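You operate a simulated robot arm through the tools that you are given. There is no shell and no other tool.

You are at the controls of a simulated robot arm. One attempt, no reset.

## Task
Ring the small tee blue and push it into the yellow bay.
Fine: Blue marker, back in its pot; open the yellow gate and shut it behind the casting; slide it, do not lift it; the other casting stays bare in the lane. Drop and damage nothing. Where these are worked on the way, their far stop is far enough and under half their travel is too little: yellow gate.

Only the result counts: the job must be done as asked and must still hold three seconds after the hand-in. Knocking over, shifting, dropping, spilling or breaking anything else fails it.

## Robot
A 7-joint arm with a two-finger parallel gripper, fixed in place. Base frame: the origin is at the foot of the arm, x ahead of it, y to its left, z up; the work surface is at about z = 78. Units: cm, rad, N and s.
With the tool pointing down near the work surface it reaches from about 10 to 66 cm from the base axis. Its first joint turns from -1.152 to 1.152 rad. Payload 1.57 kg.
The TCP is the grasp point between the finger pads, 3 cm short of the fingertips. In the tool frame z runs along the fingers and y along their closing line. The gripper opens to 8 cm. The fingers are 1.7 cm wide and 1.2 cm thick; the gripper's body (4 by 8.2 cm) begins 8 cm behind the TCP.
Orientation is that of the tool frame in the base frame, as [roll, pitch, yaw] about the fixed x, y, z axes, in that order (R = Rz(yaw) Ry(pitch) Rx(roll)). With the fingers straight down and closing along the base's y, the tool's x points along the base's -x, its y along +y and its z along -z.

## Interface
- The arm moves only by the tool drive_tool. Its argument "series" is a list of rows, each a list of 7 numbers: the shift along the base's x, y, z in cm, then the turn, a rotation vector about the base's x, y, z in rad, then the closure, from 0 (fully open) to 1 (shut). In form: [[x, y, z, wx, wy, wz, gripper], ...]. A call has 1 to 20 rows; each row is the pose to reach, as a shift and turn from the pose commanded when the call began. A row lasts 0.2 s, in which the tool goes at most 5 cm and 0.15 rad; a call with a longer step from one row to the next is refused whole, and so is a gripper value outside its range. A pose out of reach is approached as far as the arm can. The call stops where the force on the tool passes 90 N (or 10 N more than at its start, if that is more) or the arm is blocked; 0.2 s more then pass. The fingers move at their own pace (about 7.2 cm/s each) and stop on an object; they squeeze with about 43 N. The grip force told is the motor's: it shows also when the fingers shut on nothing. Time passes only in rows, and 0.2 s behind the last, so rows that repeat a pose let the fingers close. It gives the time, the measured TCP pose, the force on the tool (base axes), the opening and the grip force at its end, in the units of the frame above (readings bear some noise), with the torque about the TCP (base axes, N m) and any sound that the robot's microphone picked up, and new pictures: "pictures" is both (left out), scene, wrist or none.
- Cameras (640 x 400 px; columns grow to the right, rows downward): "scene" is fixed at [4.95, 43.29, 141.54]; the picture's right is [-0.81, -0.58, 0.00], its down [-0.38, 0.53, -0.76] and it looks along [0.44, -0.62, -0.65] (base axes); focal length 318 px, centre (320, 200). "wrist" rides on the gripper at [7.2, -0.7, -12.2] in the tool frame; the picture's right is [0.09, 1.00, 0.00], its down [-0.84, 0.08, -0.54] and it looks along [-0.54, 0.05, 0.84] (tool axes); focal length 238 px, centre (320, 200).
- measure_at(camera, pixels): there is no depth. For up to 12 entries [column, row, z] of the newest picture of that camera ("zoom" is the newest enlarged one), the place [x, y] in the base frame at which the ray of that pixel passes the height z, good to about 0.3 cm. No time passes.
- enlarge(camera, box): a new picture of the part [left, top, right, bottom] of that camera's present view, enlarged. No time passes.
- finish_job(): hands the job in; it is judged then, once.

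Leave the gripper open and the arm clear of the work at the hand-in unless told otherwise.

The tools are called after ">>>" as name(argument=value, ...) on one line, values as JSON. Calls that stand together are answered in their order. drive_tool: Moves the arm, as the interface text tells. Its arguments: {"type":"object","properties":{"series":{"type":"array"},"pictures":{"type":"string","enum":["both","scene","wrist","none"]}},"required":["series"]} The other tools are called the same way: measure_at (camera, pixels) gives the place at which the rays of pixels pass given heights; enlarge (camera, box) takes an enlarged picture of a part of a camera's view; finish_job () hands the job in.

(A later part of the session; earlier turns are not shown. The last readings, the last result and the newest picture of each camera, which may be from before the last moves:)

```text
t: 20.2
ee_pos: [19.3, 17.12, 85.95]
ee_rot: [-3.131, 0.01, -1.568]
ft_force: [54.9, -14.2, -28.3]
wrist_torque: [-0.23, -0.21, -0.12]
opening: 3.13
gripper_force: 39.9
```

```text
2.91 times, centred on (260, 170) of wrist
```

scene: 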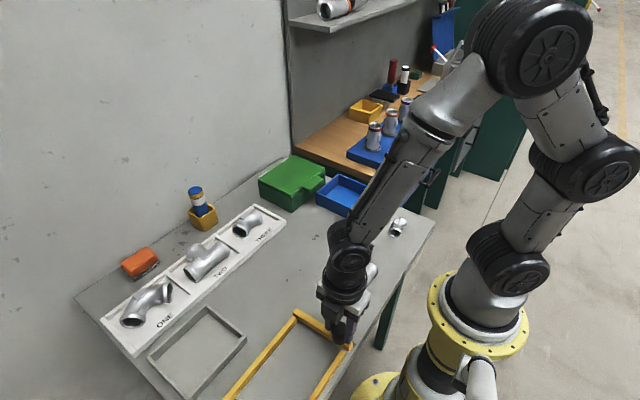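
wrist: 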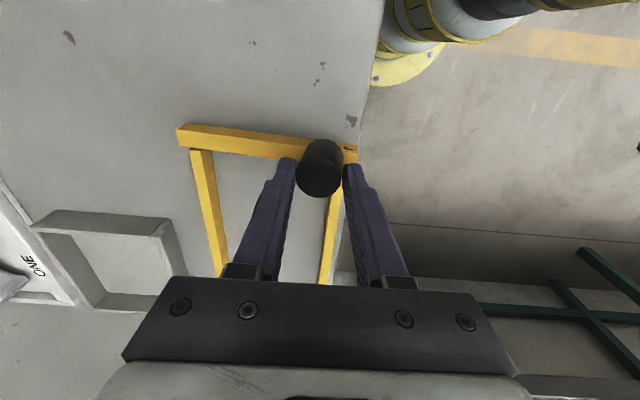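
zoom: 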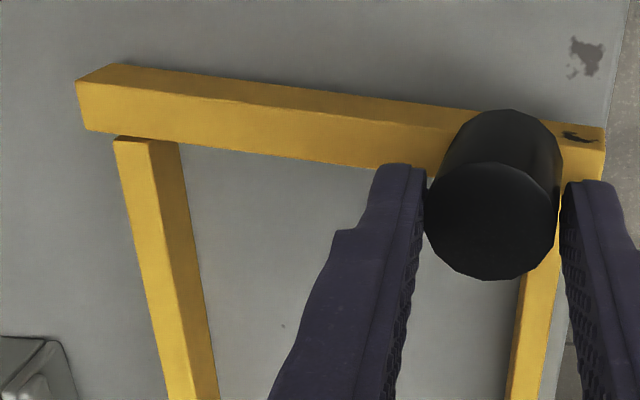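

It's a boom gate: the knob end lifts, pivoting about the far end near x≈30. I'll lower it back, release, raise, turn the tool back so the fingers close along y (so the knob can pivot in the grip), then lift along the arc.

>>> drive_tool(series=[[-0.1, 0, -0.5, 0, 0, 0, 0.75], [-0.1, 0, -1.0, 0, 0, 0, 0.75], [-0.1, 0, -1.5, 0, 0, 0, 0.75], [-0.1, 0, -1.8, 0, 0, 0, 0.75], [-0.1, 0, -1.8, 0, 0, 0, 0.5], [-0.1, 0, -1.8, 0, 0, 0, 0.4], [-0.1, 0, -1.8, 0, 0, 0, 0.4]], pictures="none")

>>> drive_tool(series=[[0, 0, 3, 0, 0, 0, 0.4], [0, 0, 7, 0, 0, -0.14, 0.4], [0, 0, 8, 0, 0, -0.28, 0.4], [0, 0, 8, 0, 0, -0.42, 0.4], [0, 0, 8, 0, 0, -0.57, 0.4], [0, 0, 8, 0, 0, -0.71, 0.4], [0, 0, 8, 0, 0, -0.85, 0.4], [0, 0, 8, 0, 0, -1.0, 0.4], [0, 0, 8, 0, 0, -1.14, 0.4], [0, 0, 8, 0, 0, -1.28, 0.4], [0, 0, 8, 0, 0, -1.43, 0.4], [0, 0, 8, 0, 0, -1.571, 0.4], [0, 0, 8, 0, 0, -1.571, 0.4]])

```text
t: 21.8
ee_pos: [18.74, 16.89, 84.22]
ee_rot: [3.14, -0.001, -1.571]
ft_force: [0.1, 0.4, 0.4]
wrist_torque: [-0.02, -0.01, 0.03]
opening: 4.81
gripper_force: 0.1
```

```text
t: 24.6
ee_pos: [18.76, 16.97, 92.21]
ee_rot: [3.141, 0.001, 3.14]
ft_force: [0.1, -0.1, 0.3]
wrist_torque: [0.01, -0.01, -0.03]
opening: 4.8
gripper_force: 0.1
```

scene: 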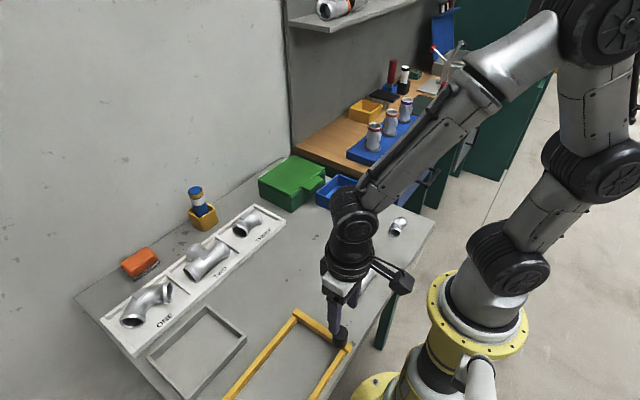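
wrist: 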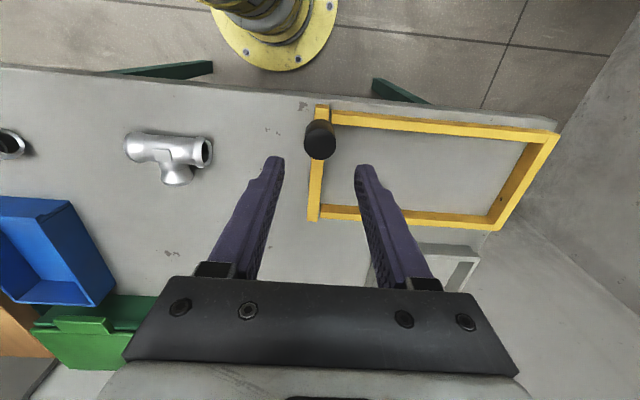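

The gate is back down. I'll descend around the knob with fingers along y and grip it.

>>> drive_tool(series=[[0, 0, -3, 0, 0, 0, 0.4], [0, 0, -6, 0, 0, 0, 0.4], [0, 0, -8, 0, 0, 0, 0.4], [0, 0, -8.5, 0, 0, 0, 0.4], [0, 0, -8.5, 0, 0, 0, 0.55], [0, 0, -8.5, 0, 0, 0, 0.7], [0, 0, -8.5, 0, 0, 0, 0.75], [0, 0, -8.5, 0, 0, 0, 0.75], [0, 0, -8.5, 0, 0, 0, 0.75]], pictures="wrist")

```text
t: 26.6
ee_pos: [18.69, 16.95, 83.75]
ee_rot: [-3.142, 0.003, 3.141]
ft_force: [-2.0, 11.6, -6.9]
wrist_torque: [0.16, 0.76, 0.06]
opening: 2.89
gripper_force: 38.7
```

wrist: 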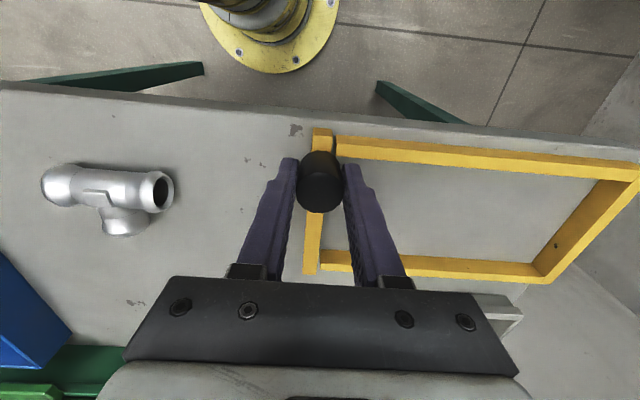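

Gripped. I'll raise along the first part of the arc (pivot assumed near (30, 79)), 0.3 rad, and check the forces.

>>> drive_tool(series=[[0.24, 0, 0.55, 0, 0, 0, 0.75], [0.52, 0, 1.1, 0, 0, 0, 0.75], [0.82, 0, 1.63, 0, 0, 0, 0.75], [1.15, 0, 2.14, 0, 0, 0, 0.75], [1.51, 0, 2.64, 0, 0, 0, 0.75], [1.89, 0, 3.12, 0, 0, 0, 0.75], [1.89, 0, 3.12, 0, 0, 0, 0.75]])

>>> enlarge(camera="scene", box=[265, 270, 375, 370])

```text
t: 28.2
ee_pos: [20.55, 17.04, 86.75]
ee_rot: [3.142, 0.002, 3.14]
ft_force: [-23.5, 22.7, 4.3]
wrist_torque: [0.27, 1.15, -0.01]
opening: 2.88
gripper_force: 38.4
```

scene: 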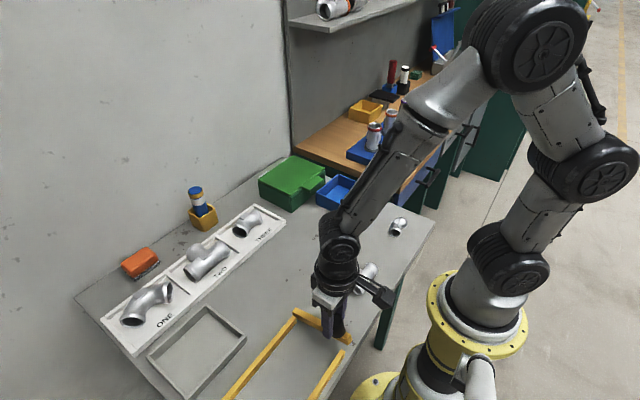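
wrist: 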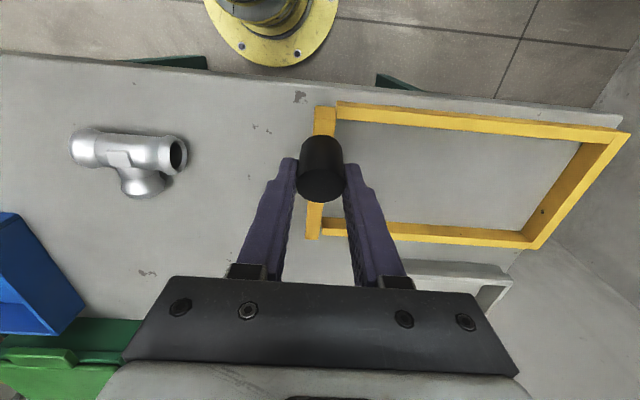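

```text
4.00 times, centred on (320, 320) of scene
```

zoom: 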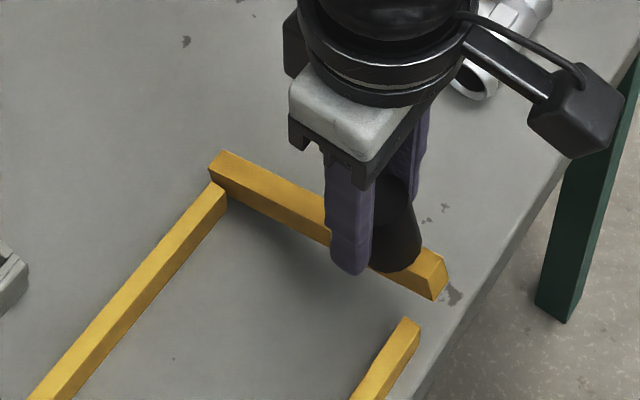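

The gate's near end is up and the knob is pivoting in the grip. I'll continue along the arc another 0.5 rad.

>>> drive_tool(series=[[0.36, 0, 0.45, 0, 0, 0, 0.75], [0.73, 0, 0.9, 0, 0, 0, 0.75], [1.13, 0, 1.32, 0, 0, 0, 0.75], [1.54, 0, 1.72, 0, 0, 0, 0.75], [1.98, 0, 2.1, 0, 0, 0, 0.75], [2.43, 0, 2.46, 0, 0, 0, 0.75], [2.9, 0, 2.79, 0, 0, 0, 0.75], [3.39, 0, 3.1, 0, 0, 0, 0.75], [3.9, 0, 3.39, 0, 0, 0, 0.75], [4.41, 0, 3.65, 0, 0, 0, 0.75], [4.41, 0, 3.65, 0, 0, 0, 0.75]])

>>> enlarge(camera="scene", box=[265, 270, 375, 370])

```text
t: 30.6
ee_pos: [25.05, 16.93, 90.51]
ee_rot: [3.141, 0.001, 3.14]
ft_force: [-16.9, 18.5, 12.0]
wrist_torque: [0.17, 1.03, -0.14]
opening: 2.86
gripper_force: 38.7
```

scene: 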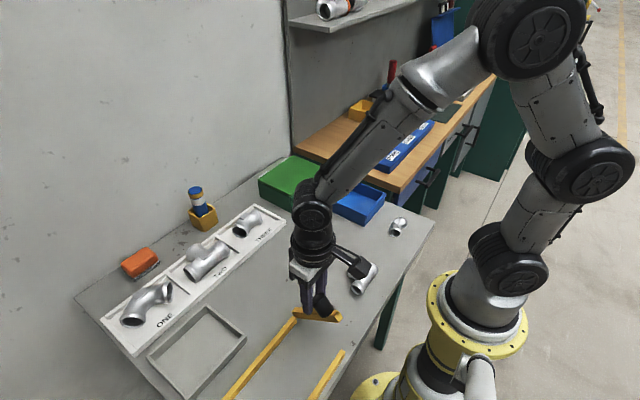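
wrist: 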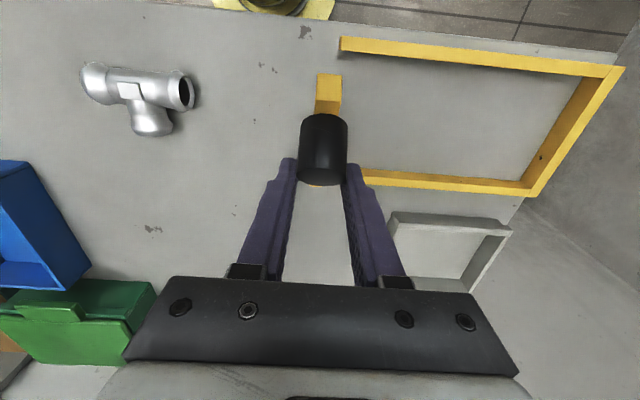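

```text
4.00 times, centred on (320, 320) of scene
```

zoom: 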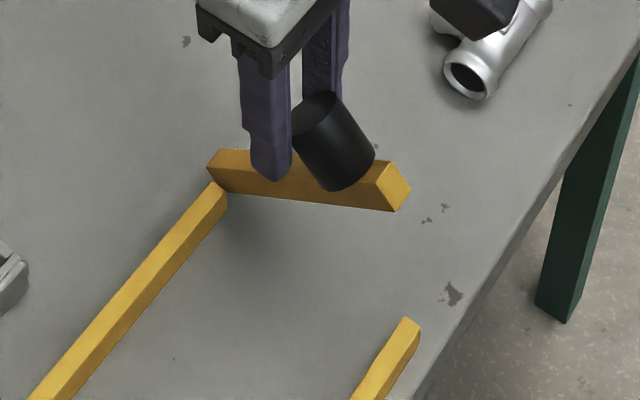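

Gate is about 45° up. I'll continue along the arc (toward x≈30, z≈91.3) and watch for the far stop.

>>> drive_tool(series=[[0.62, 0, 0.14, 0, 0, 0, 0.75], [1.24, 0, 0.27, 0, 0, 0, 0.75], [1.83, 0, 0.43, 0, 0, 0, 0.75], [2.42, 0, 0.58, 0, 0, 0, 0.75], [3.03, 0, 0.68, 0, 0, 0, 0.75], [3.64, 0, 0.77, 0, 0, 0, 0.75], [4.25, 0, 0.82, 0, 0, 0, 0.75], [4.87, 0, 0.84, 0, 0, 0, 0.75], [4.87, 0, 0.84, 0, 0, 0, 0.75]])

>>> enlarge(camera="scene", box=[245, 240, 375, 360])

```text
t: 32.6
ee_pos: [29.91, 16.94, 91.37]
ee_rot: [3.141, 0.002, 3.141]
ft_force: [1.1, -0.8, 0.3]
wrist_torque: [0.03, 0.01, 0.01]
opening: 1.98
gripper_force: 0.0
```

scene: 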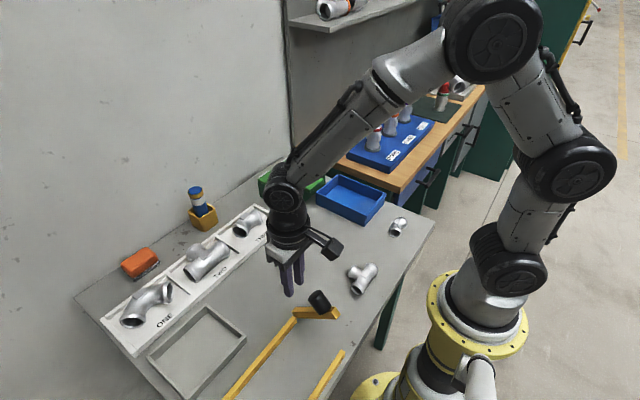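
wrist: 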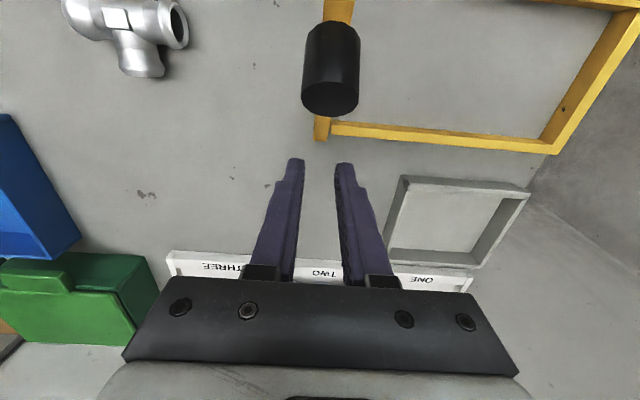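

```text
3.33 times, centred on (310, 300) of scene
```

zoom: 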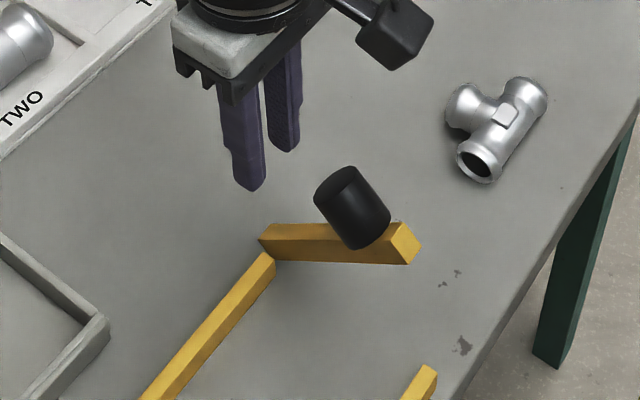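

The fingers slipped off, but the gate is holding itself at roughly 45° (free end near (19.6, 17, 89.3)). To be safe I need it further open, so I'll go round: raise, move back over x≈15, and come down on the near side with closed fingers to push the bar from its underside toward +x.

>>> drive_tool(series=[[-1, 0, 4, 0, 0, 0, 0.75], [-3, 0, 8, 0, 0, 0, 0.9], [-7, 0, 10, 0, 0, 0, 1], [-11, 0, 10, 0, 0, 0, 1], [-14, 0, 9, 0, 0, 0, 1], [-15, 0, 6, 0, 0, 0, 1], [-15, 0, 2, 0, 0, 0, 1], [-15, 0, -2, 0, 0, 0, 1], [-15, 0, -3.5, 0, 0, 0, 1], [-15, 0, -3.5, 0, 0, 0, 1]])

>>> enlarge(camera="scene", box=[245, 240, 375, 360])

```text
t: 34.8
ee_pos: [14.97, 17.0, 87.78]
ee_rot: [-3.141, 0.001, -3.14]
ft_force: [-0.2, -0.2, 0.3]
wrist_torque: [-0.01, -0.01, -0.01]
opening: 0.02
gripper_force: 21.1
```

scene: 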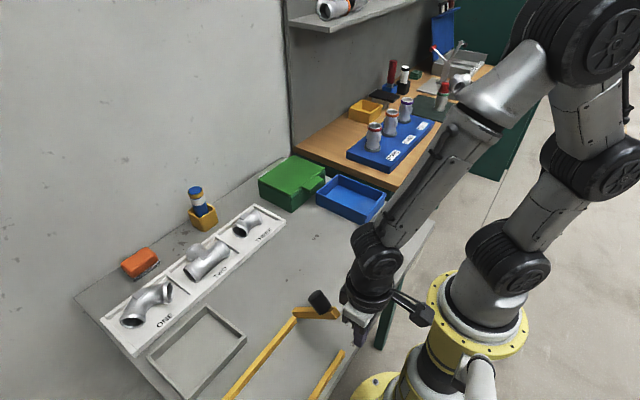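
wrist: 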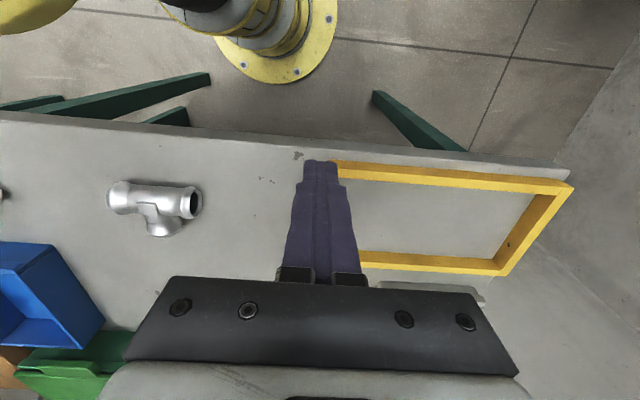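

```text
3.33 times, centred on (310, 300) of scene
```

zoom: 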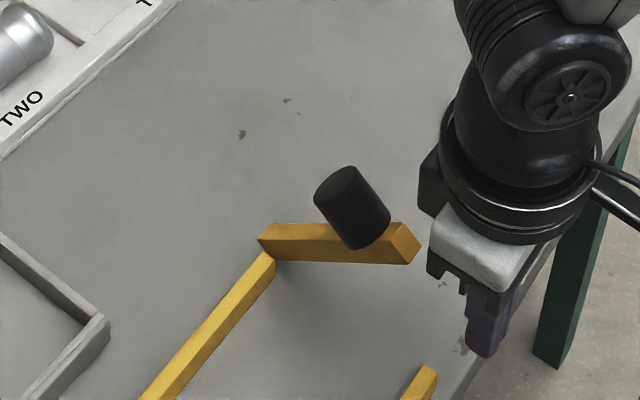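

The gate holds by itself. Now I push +x at z≈87.8 with the closed fingers against the bar's underside/end, slowly.

>>> drive_tool(series=[[1.5, 0, 0, 0, 0, 0, 1], [2.5, 0, 0, 0, 0, 0, 1], [3.2, 0, 0, 0, 0, 0, 1], [3.9, 0, 0, 0, 0, 0, 1], [4.6, 0, 0, 0, 0, 0, 1], [5.3, 0, 0, 0, 0, 0, 1], [6, 0, 0, 0, 0, 0, 1], [6.7, 0, 0, 0, 0, 0, 1], [7.4, 0, 0, 0, 0, 0, 1], [7.4, 0, 0, 0, 0, 0, 1]])

>>> enlarge(camera="scene", box=[245, 240, 375, 360])

```text
t: 37.0
ee_pos: [22.36, 16.98, 87.91]
ee_rot: [3.141, 0.003, -3.141]
ft_force: [-0.4, -0.6, -0.2]
wrist_torque: [-0.01, -0.02, 0.01]
opening: 0.0
gripper_force: 21.5
```

scene: 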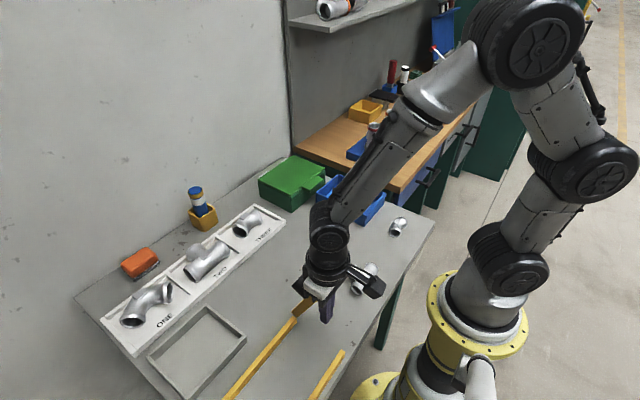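
wrist: 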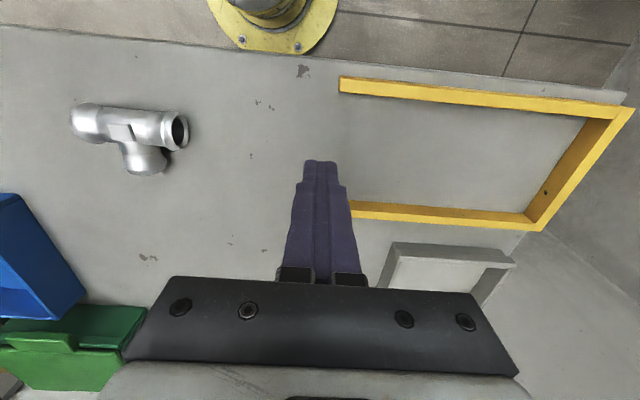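

```text
3.33 times, centred on (310, 300) of scene
```

zoom: 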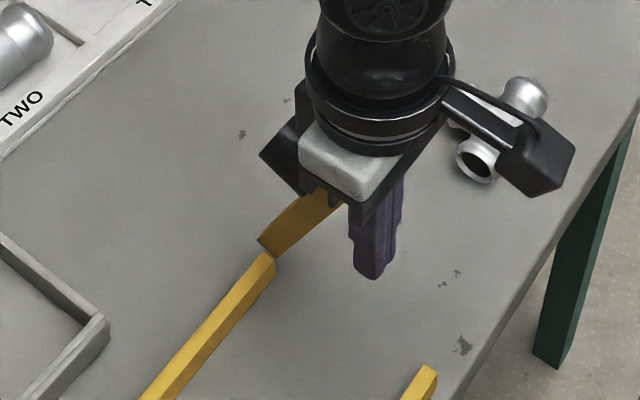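

The gate is moving up freely ahead of the fingers. I continue pushing +x.

>>> drive_tool(series=[[0.6, 0, 0, 0, 0, 0, 1], [1.2, 0, 0, 0, 0, 0, 1], [1.8, 0, 0, 0, 0, 0, 1], [2.4, 0, 0, 0, 0, 0, 1], [3, 0, 0, 0, 0, 0, 1], [3.6, 0, 0, 0, 0, 0, 1], [4.2, 0, 0, 0, 0, 0, 1], [4.2, 0, 0, 0, 0, 0, 1]])

>>> enlarge(camera="scene", box=[245, 240, 375, 360])

```text
t: 38.8
ee_pos: [26.49, 16.92, 87.83]
ee_rot: [3.141, 0.005, 3.141]
ft_force: [0.3, 0.9, -0.5]
wrist_torque: [-0.01, 0.01, 0.0]
opening: 0.0
gripper_force: 21.4
```

scene: 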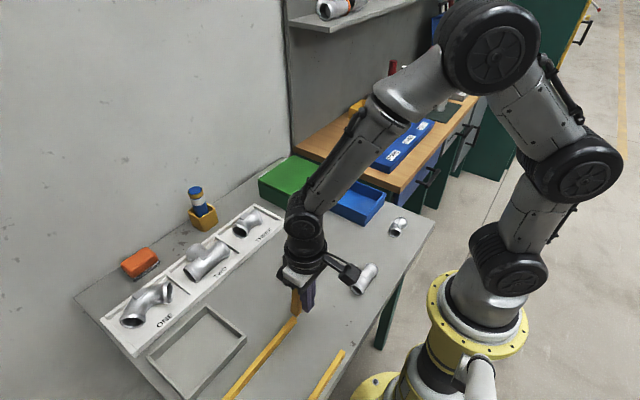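
wrist: 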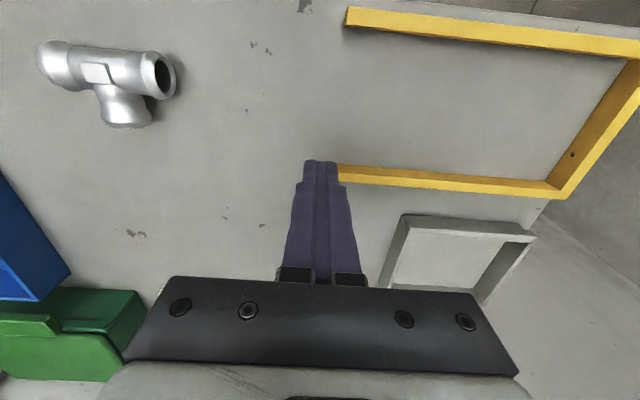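

```text
3.33 times, centred on (310, 300) of scene
```

zoom: 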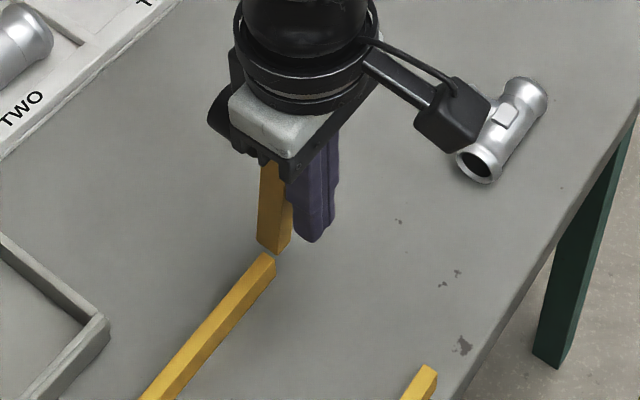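

Nearly vertical. I'll push the last bit in small steps and watch for the stop.

>>> drive_tool(series=[[0.4, 0, 0, 0, 0, 0, 1], [0.8, 0, 0, 0, 0, 0, 1], [1.2, 0, 0, 0, 0, 0, 1], [1.6, 0, 0, 0, 0, 0, 1], [1.6, 0, 0, 0, 0, 0, 1]])

>>> enlarge(camera="scene", box=[245, 240, 375, 360])

```text
t: 40.0
ee_pos: [28.22, 17.11, 87.87]
ee_rot: [-3.14, 0.002, -3.141]
ft_force: [-0.3, 0.0, 1.0]
wrist_torque: [0.02, -0.02, 0.02]
opening: 0.01
gripper_force: 21.0
```

scene: 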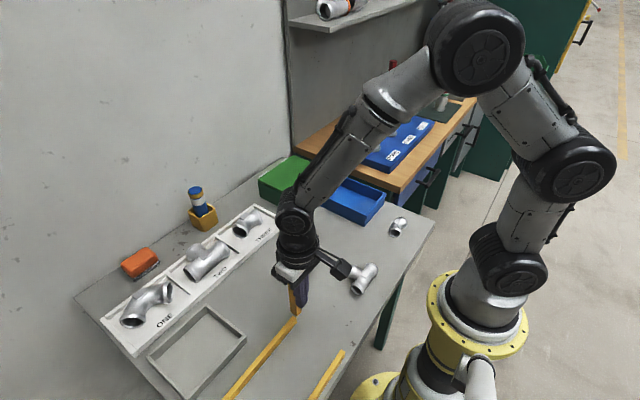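
wrist: 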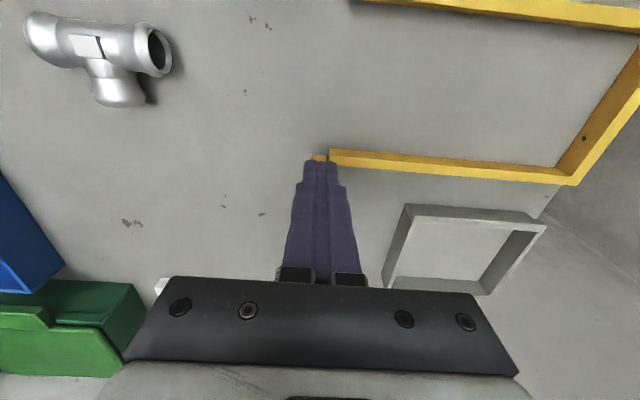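

```text
3.33 times, centred on (310, 300) of scene
```

zoom: 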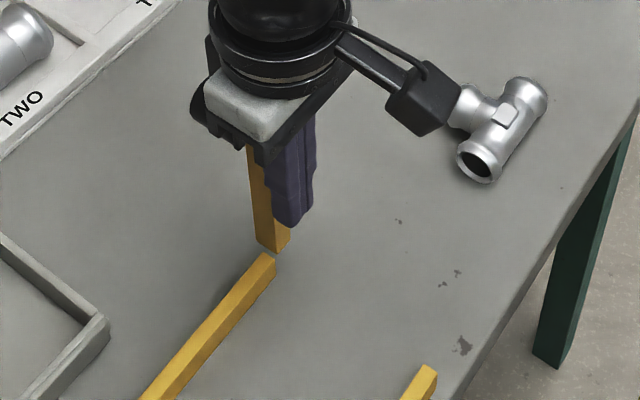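

Still no resistance; it's about vertical. A little further to find the far stop.

>>> drive_tool(series=[[0.4, 0, 0, 0, 0, 0, 1], [0.8, 0, 0, 0, 0, 0, 1], [1.2, 0, 0, 0, 0, 0, 1], [1.6, 0, 0, 0, 0, 0, 1], [1.6, 0, 0, 0, 0, 0, 1]])

>>> enlarge(camera="scene", box=[245, 240, 375, 360])

```text
t: 41.2
ee_pos: [29.23, 16.94, 87.81]
ee_rot: [-3.137, -0.011, 3.141]
ft_force: [-37.5, 13.9, 14.9]
wrist_torque: [0.67, 1.05, 0.1]
opening: 0.03
gripper_force: 21.3
```

scene: 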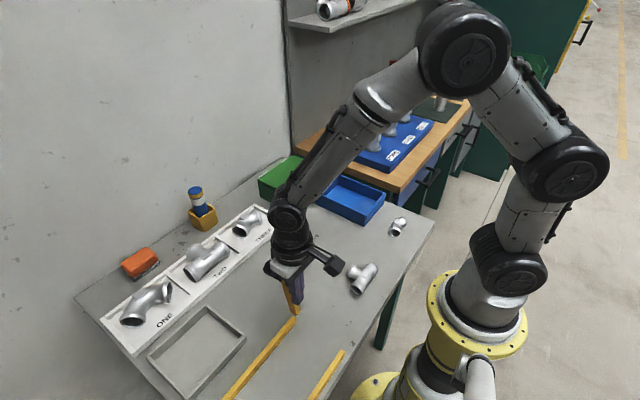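
wrist: 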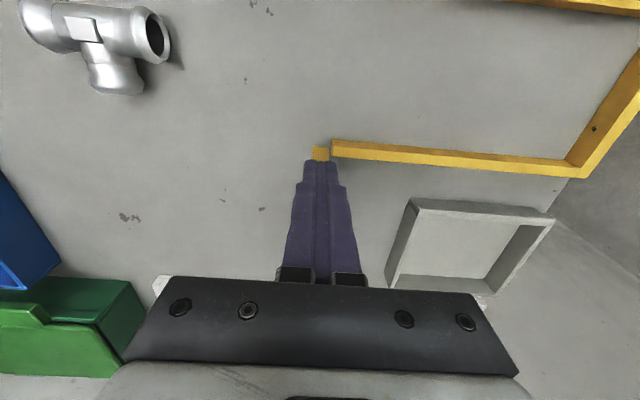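

```text
3.33 times, centred on (310, 300) of scene
```

zoom: 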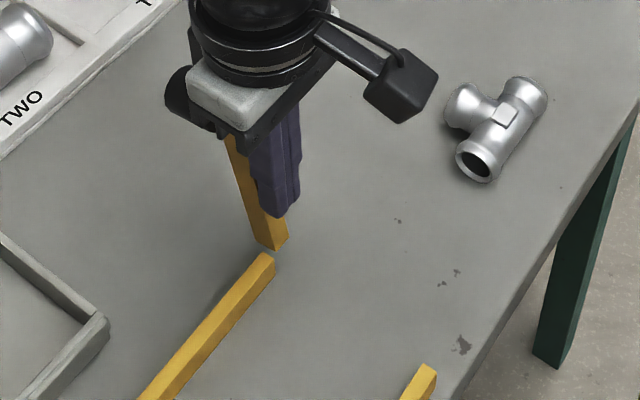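

Far stop reached (−37 N). I back off in −x, then raise to z≈106 and check that the gate stays open.

>>> drive_tool(series=[[-1, 0, 0, 0, 0, 0, 1], [-3, 0, 0, 0, 0, 0, 1], [-5, 0, 0.5, 0, 0, 0, 0.8], [-6, -2, 4, 0, 0, 0, 0.5], [-6, -4, 8, 0, 0, 0, 0.3], [-5, -6, 12, 0, 0, 0, 0], [-3, -7, 16, 0, 0, 0, 0], [0, -8, 18, 0, 0, 0, 0], [3, -8, 19, 0, 0, 0, 0], [3, -8, 19, 0, 0, 0, 0]])

```text
t: 43.4
ee_pos: [32.75, 8.95, 106.72]
ee_rot: [-3.142, 0.002, 3.142]
ft_force: [-0.3, 0.5, -0.6]
wrist_torque: [0.0, -0.04, -0.01]
opening: 7.98
gripper_force: 0.1
```

scene: 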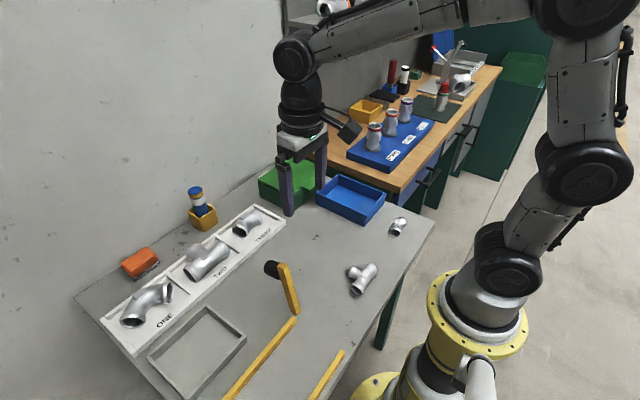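
wrist: 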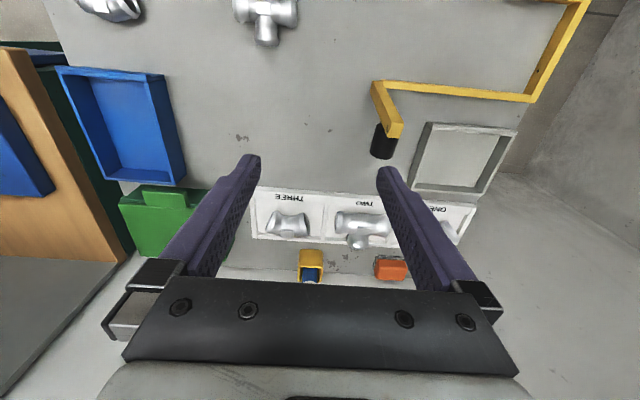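

The gate stays open past vertical. Now to the marker: I move high over the tray towards x≈58 to look at the marker and pot.

>>> drive_tool(series=[[5, 0.2, 0, 0, 0, 0, 0], [10, 0.4, 0, 0, 0, 0, 0], [15, 0.6, 0, 0, 0, 0, 0], [20, 0.8, 0, 0, 0, 0, 0], [24, 1, 0, 0, 0, 0, 0], [24, 1, 0, 0, 0, 0, 0]])

>>> enlarge(camera="wrist", box=[240, 100, 400, 280])

```text
t: 44.8
ee_pos: [56.43, 9.87, 106.87]
ee_rot: [-3.141, 0.002, -3.141]
ft_force: [0.2, 0.6, 0.6]
wrist_torque: [-0.03, 0.0, -0.01]
opening: 8.01
gripper_force: 0.2
```

scene: 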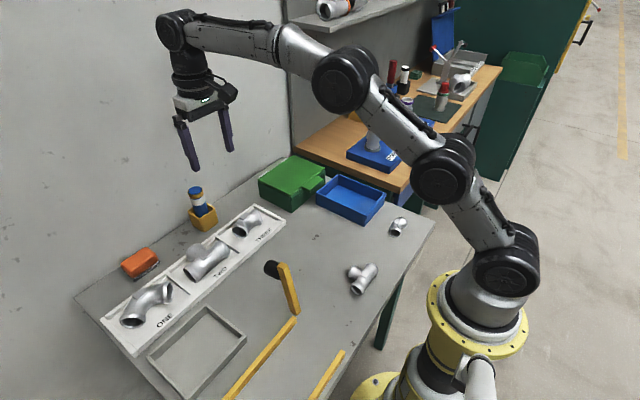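
wrist: 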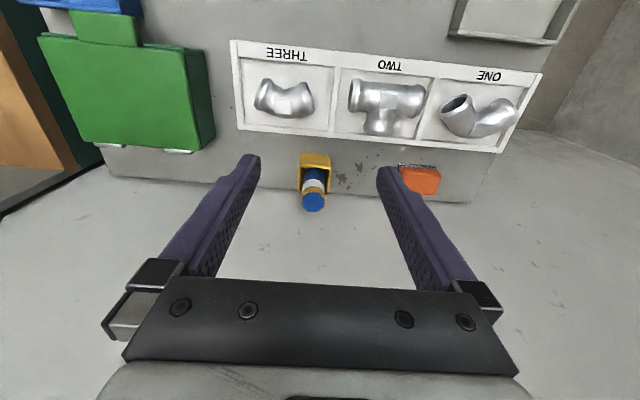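

```text
2.22 times, centred on (320, 190) of wrist
```

zoom: 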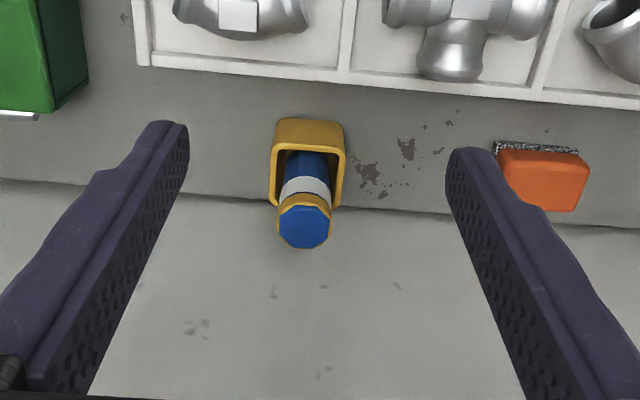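

I'll measure the marker top, pot rim, and the wall foot from this closer view.

>>> measure_at(camera="wrist", pixels=[[312.8, 201.3, 88], [312.8, 201.3, 90], [312.8, 201.3, 92], [266, 187.7, 78], [300, 159, 78], [329, 159, 78], [300, 190, 83], [330, 190, 83], [300, 160, 83], [328, 160, 83], [301, 201, 90], [325, 201, 90]])

>>> enlarge(camera="scene", box=[165, 165, 245, 245])

```text
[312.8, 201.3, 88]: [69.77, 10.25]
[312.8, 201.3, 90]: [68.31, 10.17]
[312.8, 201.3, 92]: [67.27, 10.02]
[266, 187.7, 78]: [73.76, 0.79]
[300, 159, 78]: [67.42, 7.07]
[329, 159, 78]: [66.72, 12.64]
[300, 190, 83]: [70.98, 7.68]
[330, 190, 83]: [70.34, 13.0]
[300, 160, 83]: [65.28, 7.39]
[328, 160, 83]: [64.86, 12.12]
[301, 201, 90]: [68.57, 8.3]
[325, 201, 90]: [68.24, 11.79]
```

```text
5.00 times, centred on (205, 205) of scene
```

zoom: 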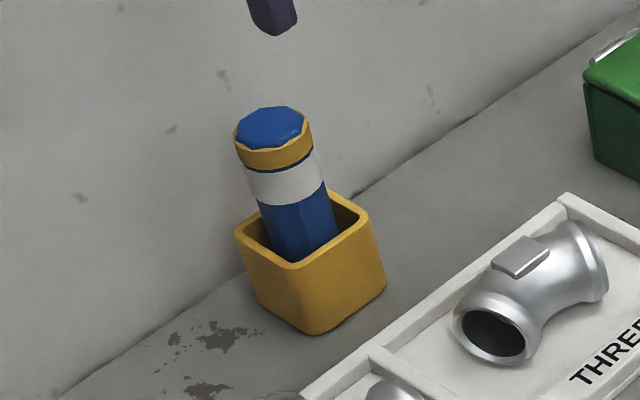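

The marker (dia ≈3.5 cm) stands upright at (68.4, 10.1), top z 90; wall at x≈73.7. I'll move above it at z≈100 with the tool vertical to see whether it is in reach.

>>> drive_tool(series=[[3, 0.1, -1, 0, 0, 0, 0], [6, 0.1, -3, 0, 0, 0, 0], [9, 0.2, -5, 0, 0, 0, 0], [12, 0.2, -6.5, 0, 0, 0, 0], [12, 0.2, -6.5, 0, 0, 0, 0]])

```text
t: 46.0
ee_pos: [61.95, 9.65, 101.67]
ee_rot: [-3.141, 0.002, 3.141]
ft_force: [0.0, -0.7, -0.3]
wrist_torque: [0.02, 0.02, 0.03]
opening: 7.98
gripper_force: 0.1
out of reach, approached as far as the arm can: row 2, 3, 4, 5
```

scene: 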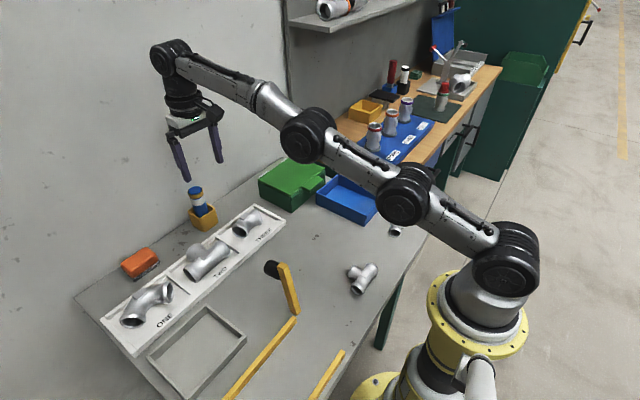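
wrist: 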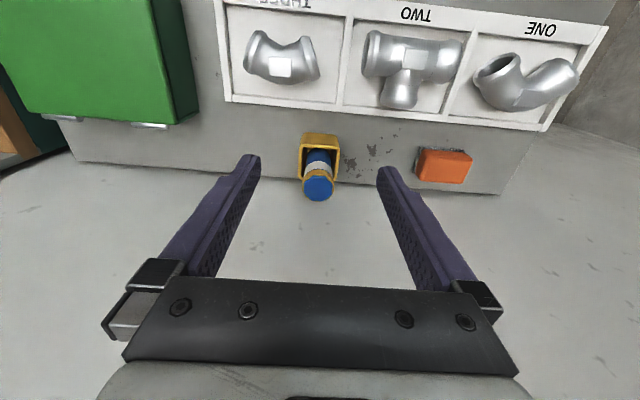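

Vertical reach ends at x≈62 here, so I'll tilt the fingers outward by 0.3 rad to gain reach and re-check the pose at z≈100.

>>> drive_tool(series=[[-5, 0, 0.5, 0, -0.1, 0, 0], [-5, 0, 0.5, 0, -0.2, 0, 0], [-5, 0, 0, 0, -0.3, 0, 0], [-3, 0, -1, 0, -0.3, 0, 0], [-3, 0, -1, 0, -0.3, 0, 0]])

```text
refused: row 1 steps farther than a row can; nothing moved
```

The first step was a hair over 5 cm; I'll shorten it.

>>> drive_tool(series=[[-3, 0, 0, 0, -0.1, 0, 0], [-4, 0, 0, 0, -0.2, 0, 0], [-4, 0, 0, 0, -0.3, 0, 0], [-4, 0, 0, 0, -0.3, 0, 0]])

```text
t: 47.0
ee_pos: [57.99, 9.65, 101.57]
ee_rot: [3.141, 0.302, -3.141]
ft_force: [0.7, -0.2, 0.5]
wrist_torque: [0.03, 0.03, 0.0]
opening: 7.99
gripper_force: 0.1
```

scene: 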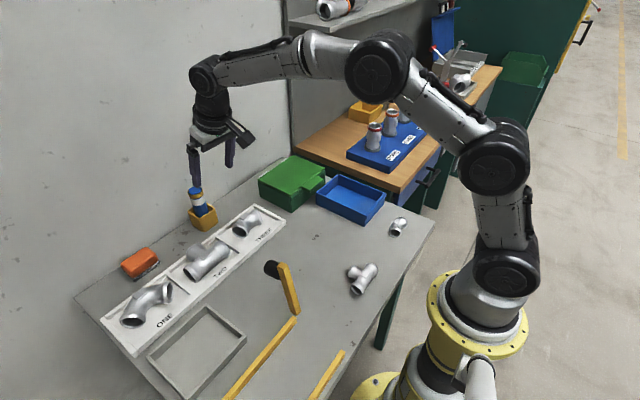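
wrist: 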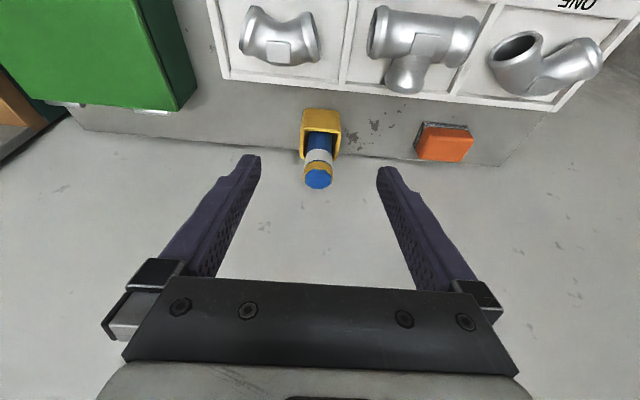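

Tilt is good. Now I move over the marker at (68.4, 10.1, 99) and verify the pose before descending.

>>> drive_tool(series=[[3, 0.15, -0.5, 0, 0, 0, 0], [6, 0.3, -1.2, 0, 0, 0, 0], [9, 0.45, -2, 0, 0, 0, 0], [10.4, 0.45, -3, 0, 0, 0, 0], [10.4, 0.45, -3, 0, 0, 0, 0]])

>>> enlarge(camera="wrist", box=[230, 80, 410, 220])

```text
t: 48.2
ee_pos: [68.57, 9.9, 98.41]
ee_rot: [3.141, 0.304, -3.141]
ft_force: [0.8, 0.1, -0.4]
wrist_torque: [-0.01, 0.02, -0.01]
opening: 8.01
gripper_force: 0.0
```

scene: 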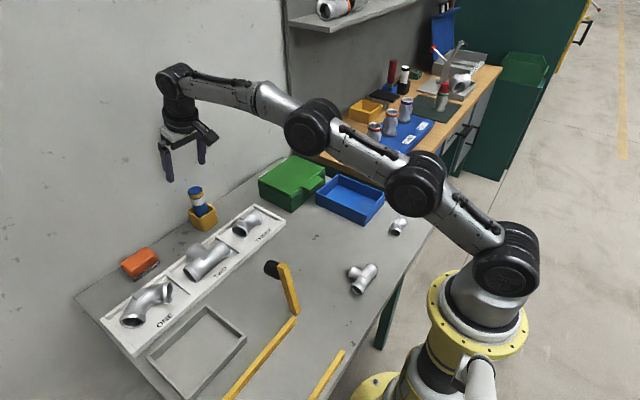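
wrist: 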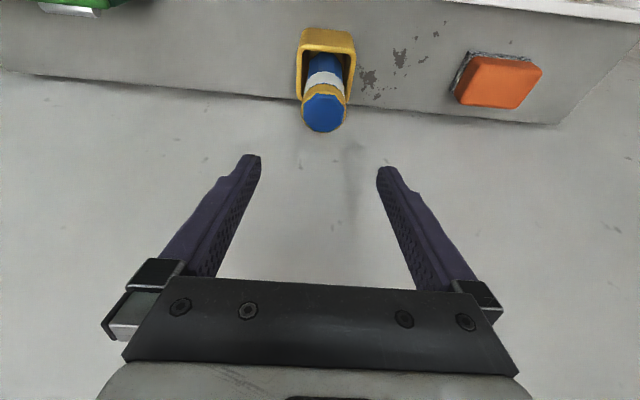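

```text
2.86 times, centred on (320, 150) of wrist
```

zoom: 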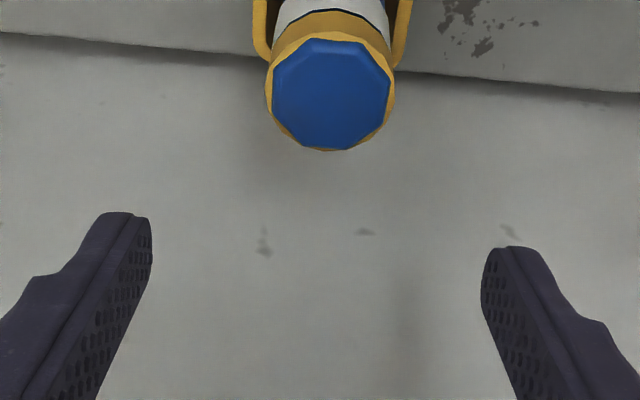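

Reached. I'll re-measure the marker top from here: centre at about (324, 113).

>>> measure_at(camera="wrist", pixels=[[324.2, 113.3, 89.5], [324.2, 113.3, 90], [324.2, 113.3, 90.5], [303, 113, 90], [345, 113, 90]])

```text
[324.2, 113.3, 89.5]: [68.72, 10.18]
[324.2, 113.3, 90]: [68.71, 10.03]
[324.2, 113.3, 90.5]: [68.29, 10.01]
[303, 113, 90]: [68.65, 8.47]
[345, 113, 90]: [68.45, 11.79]
```

Marker centre (68.5, 10.1). I descend straight to z≈87.3 (tips ~84.2, above the pot rim at 83) with the fingers open.

>>> drive_tool(series=[[0, 0.05, -3, 0, 0, 0, 0], [0, 0.05, -6, 0, 0, 0, 0], [0, 0.05, -8.5, 0, 0, 0, 0], [0, 0.05, -10.3, 0, 0, 0, 0], [0, 0.05, -11.2, 0, 0, 0, 0], [0, 0.05, -11.2, 0, 0, 0, 0]])

>>> enlarge(camera="scene", box=[155, 145, 255, 245])

```text
t: 49.6
ee_pos: [68.67, 10.08, 87.32]
ee_rot: [3.141, 0.301, 3.141]
ft_force: [-0.3, 0.1, 0.9]
wrist_torque: [0.0, -0.02, 0.0]
opening: 8.01
gripper_force: 0.1
```

scene: 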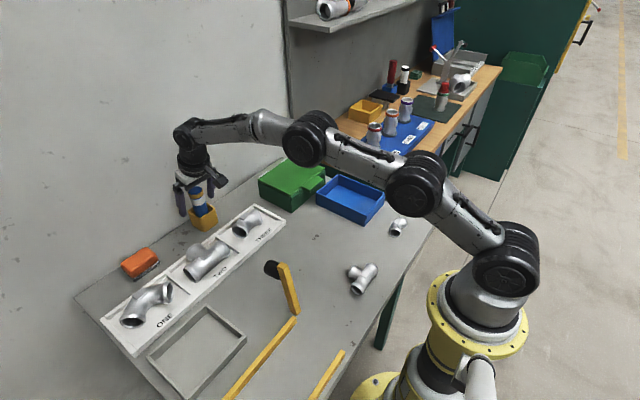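
wrist: 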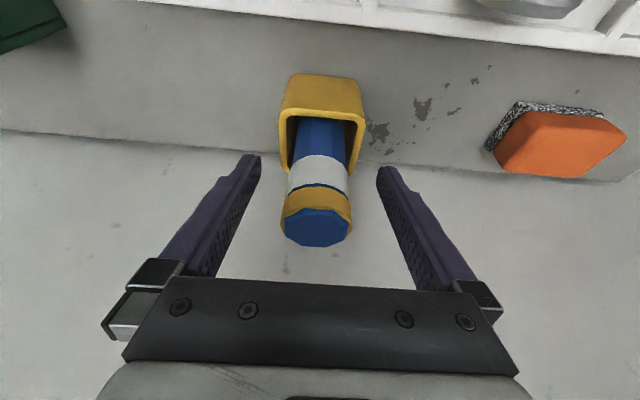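

```text
4.00 times, centred on (205, 195) of scene
```

zoom: 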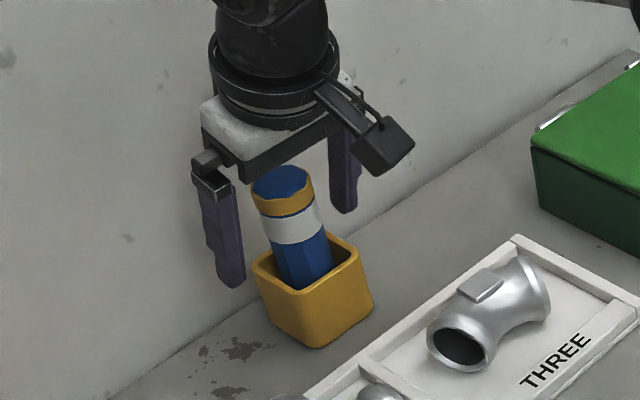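

The marker is centred between the fingers (column ≈317). I'll close on it.

>>> drive_tool(series=[[0, 0, 0, 0, 0, 0, 0.3], [0, 0, 0, 0, 0, 0, 0.45], [0, 0, 0, 0, 0, 0, 0.55], [0, 0, 0, 0, 0, 0, 0.65], [0, 0, 0, 0, 0, 0, 0.75], [0, 0, 0, 0, 0, 0, 0.75], [0, 0, 0, 0, 0, 0, 0.75]], pictures="wrist")

```text
t: 51.2
ee_pos: [68.54, 10.11, 87.5]
ee_rot: [-3.141, 0.303, 3.141]
ft_force: [0.0, -0.5, -0.4]
wrist_torque: [-0.01, 0.02, 0.01]
opening: 3.2
gripper_force: 40.4
```

wrist: 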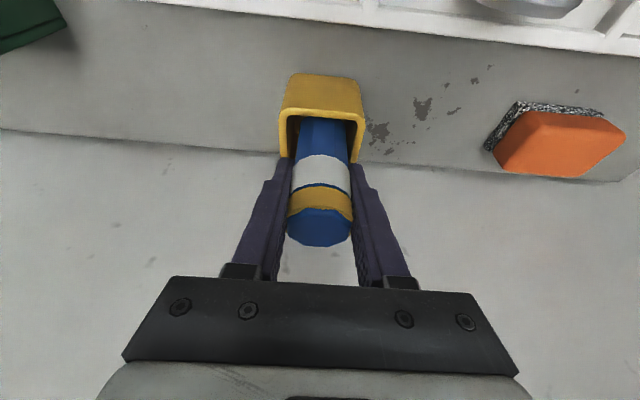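

Gripped at 3.2 cm. I lift straight up slowly by 11 cm and look at the nib end.

>>> drive_tool(series=[[0, 0, 1, 0, 0, 0, 0.75], [0, 0, 2, 0, 0, 0, 0.75], [0, 0, 3.5, 0, 0, 0, 0.75], [0, 0, 5, 0, 0, 0, 0.75], [0, 0, 7, 0, 0, 0, 0.75], [0, 0, 9, 0, 0, 0, 0.75], [0, 0, 11, 0, 0, 0, 0.75], [0, 0, 11, 0, 0, 0, 0.75]])

>>> enlarge(camera="scene", box=[135, 95, 245, 245])

```text
t: 53.0
ee_pos: [68.61, 10.07, 98.34]
ee_rot: [3.14, 0.303, -3.141]
ft_force: [0.5, -0.8, -0.1]
wrist_torque: [0.0, 0.02, 0.01]
opening: 3.21
gripper_force: 40.8
```

scene: 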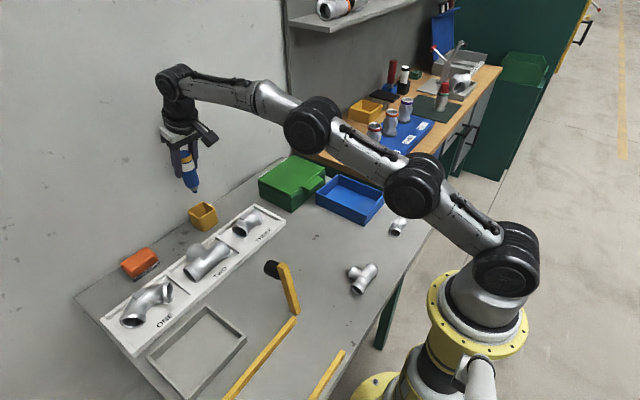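
wrist: 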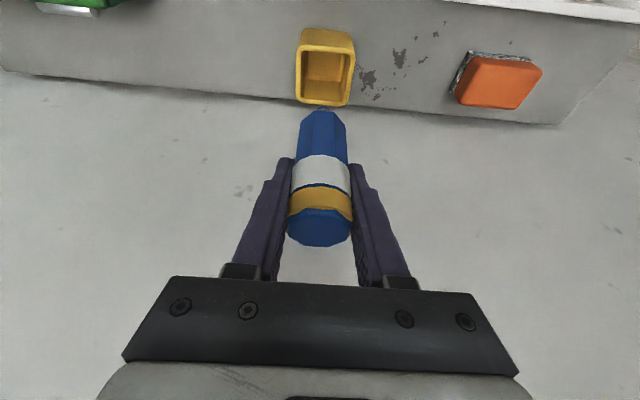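

```text
2.67 times, centred on (190, 170) of scene
```

zoom: 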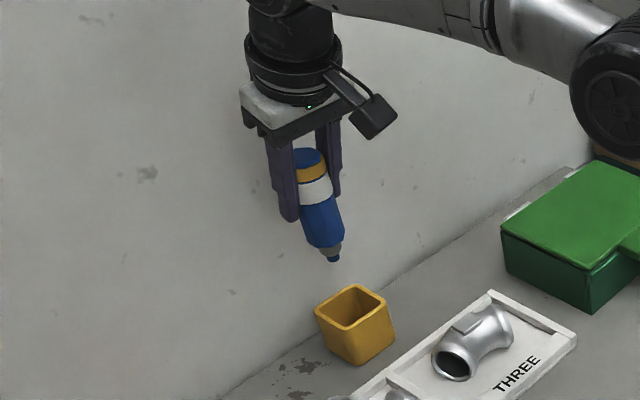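

The marker has a blue nib at its lower end, about 8.7 cm below the TCP. I carry it back, high, to above the tee (nib well clear), keeping it vertical.

>>> drive_tool(series=[[-3, 0, 2.5, 0, 0, 0, 0.75], [-7, -0.5, 5, 0, 0, 0, 0.75], [-11.5, -1.5, 6.5, 0, 0, 0, 0.75], [-16, -2.5, 7, 0, 0, 0, 0.75], [-20.5, -3.5, 7, 0, 0, 0, 0.75], [-25, -4.5, 7, 0, 0, 0, 0.75], [-29.5, -5.5, 7, 0, 0, 0, 0.75], [-34, -6.5, 7, 0, 0, 0, 0.75], [-38, -7.5, 7, 0, 0, 0, 0.75], [-41, -8.5, 5, 0, 0, 0, 0.75], [-43, -8.8, 3, 0, 0, 0, 0.75], [-43, -8.8, 3, 0, 0, 0, 0.75]])

>>> enlarge(camera="scene", box=[290, 150, 450, 310])

>>> enlarge(camera="wrist", box=[230, 60, 410, 260])

```text
t: 55.6
ee_pos: [25.53, 1.38, 101.24]
ee_rot: [-3.141, 0.303, 3.141]
ft_force: [-0.3, 0.5, -0.4]
wrist_torque: [-0.02, 0.0, -0.01]
opening: 3.19
gripper_force: 40.3
```

scene: 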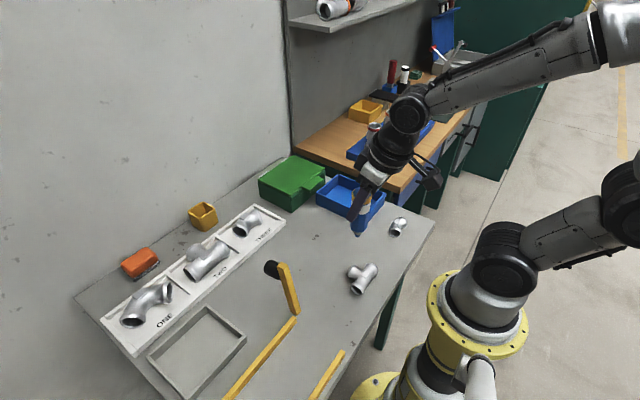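
wrist: 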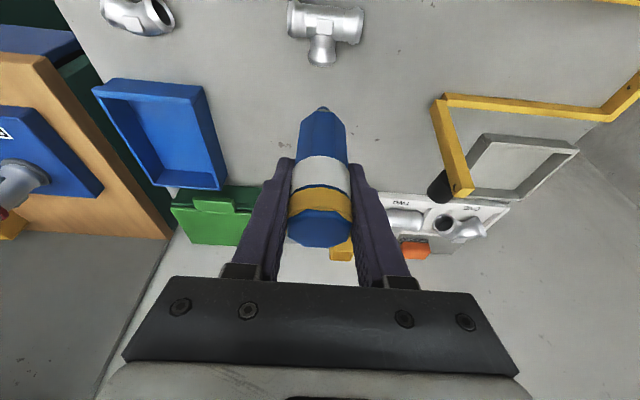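

```text
2.50 times, centred on (370, 230) of scene
```

zoom: 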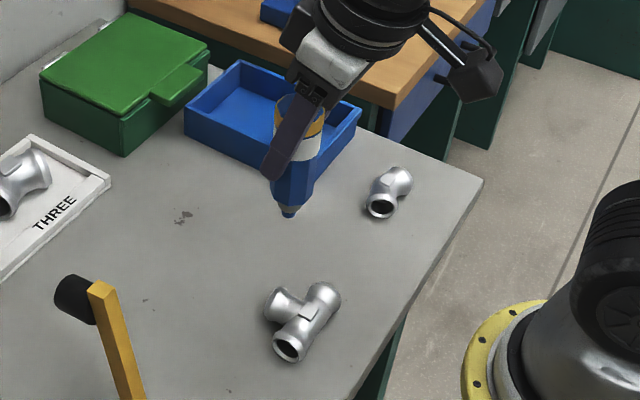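

```text
2.00 times, centred on (320, 160) of wrist
```

zoom: 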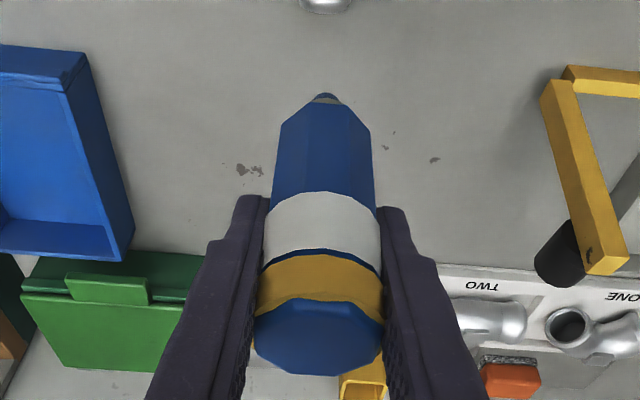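

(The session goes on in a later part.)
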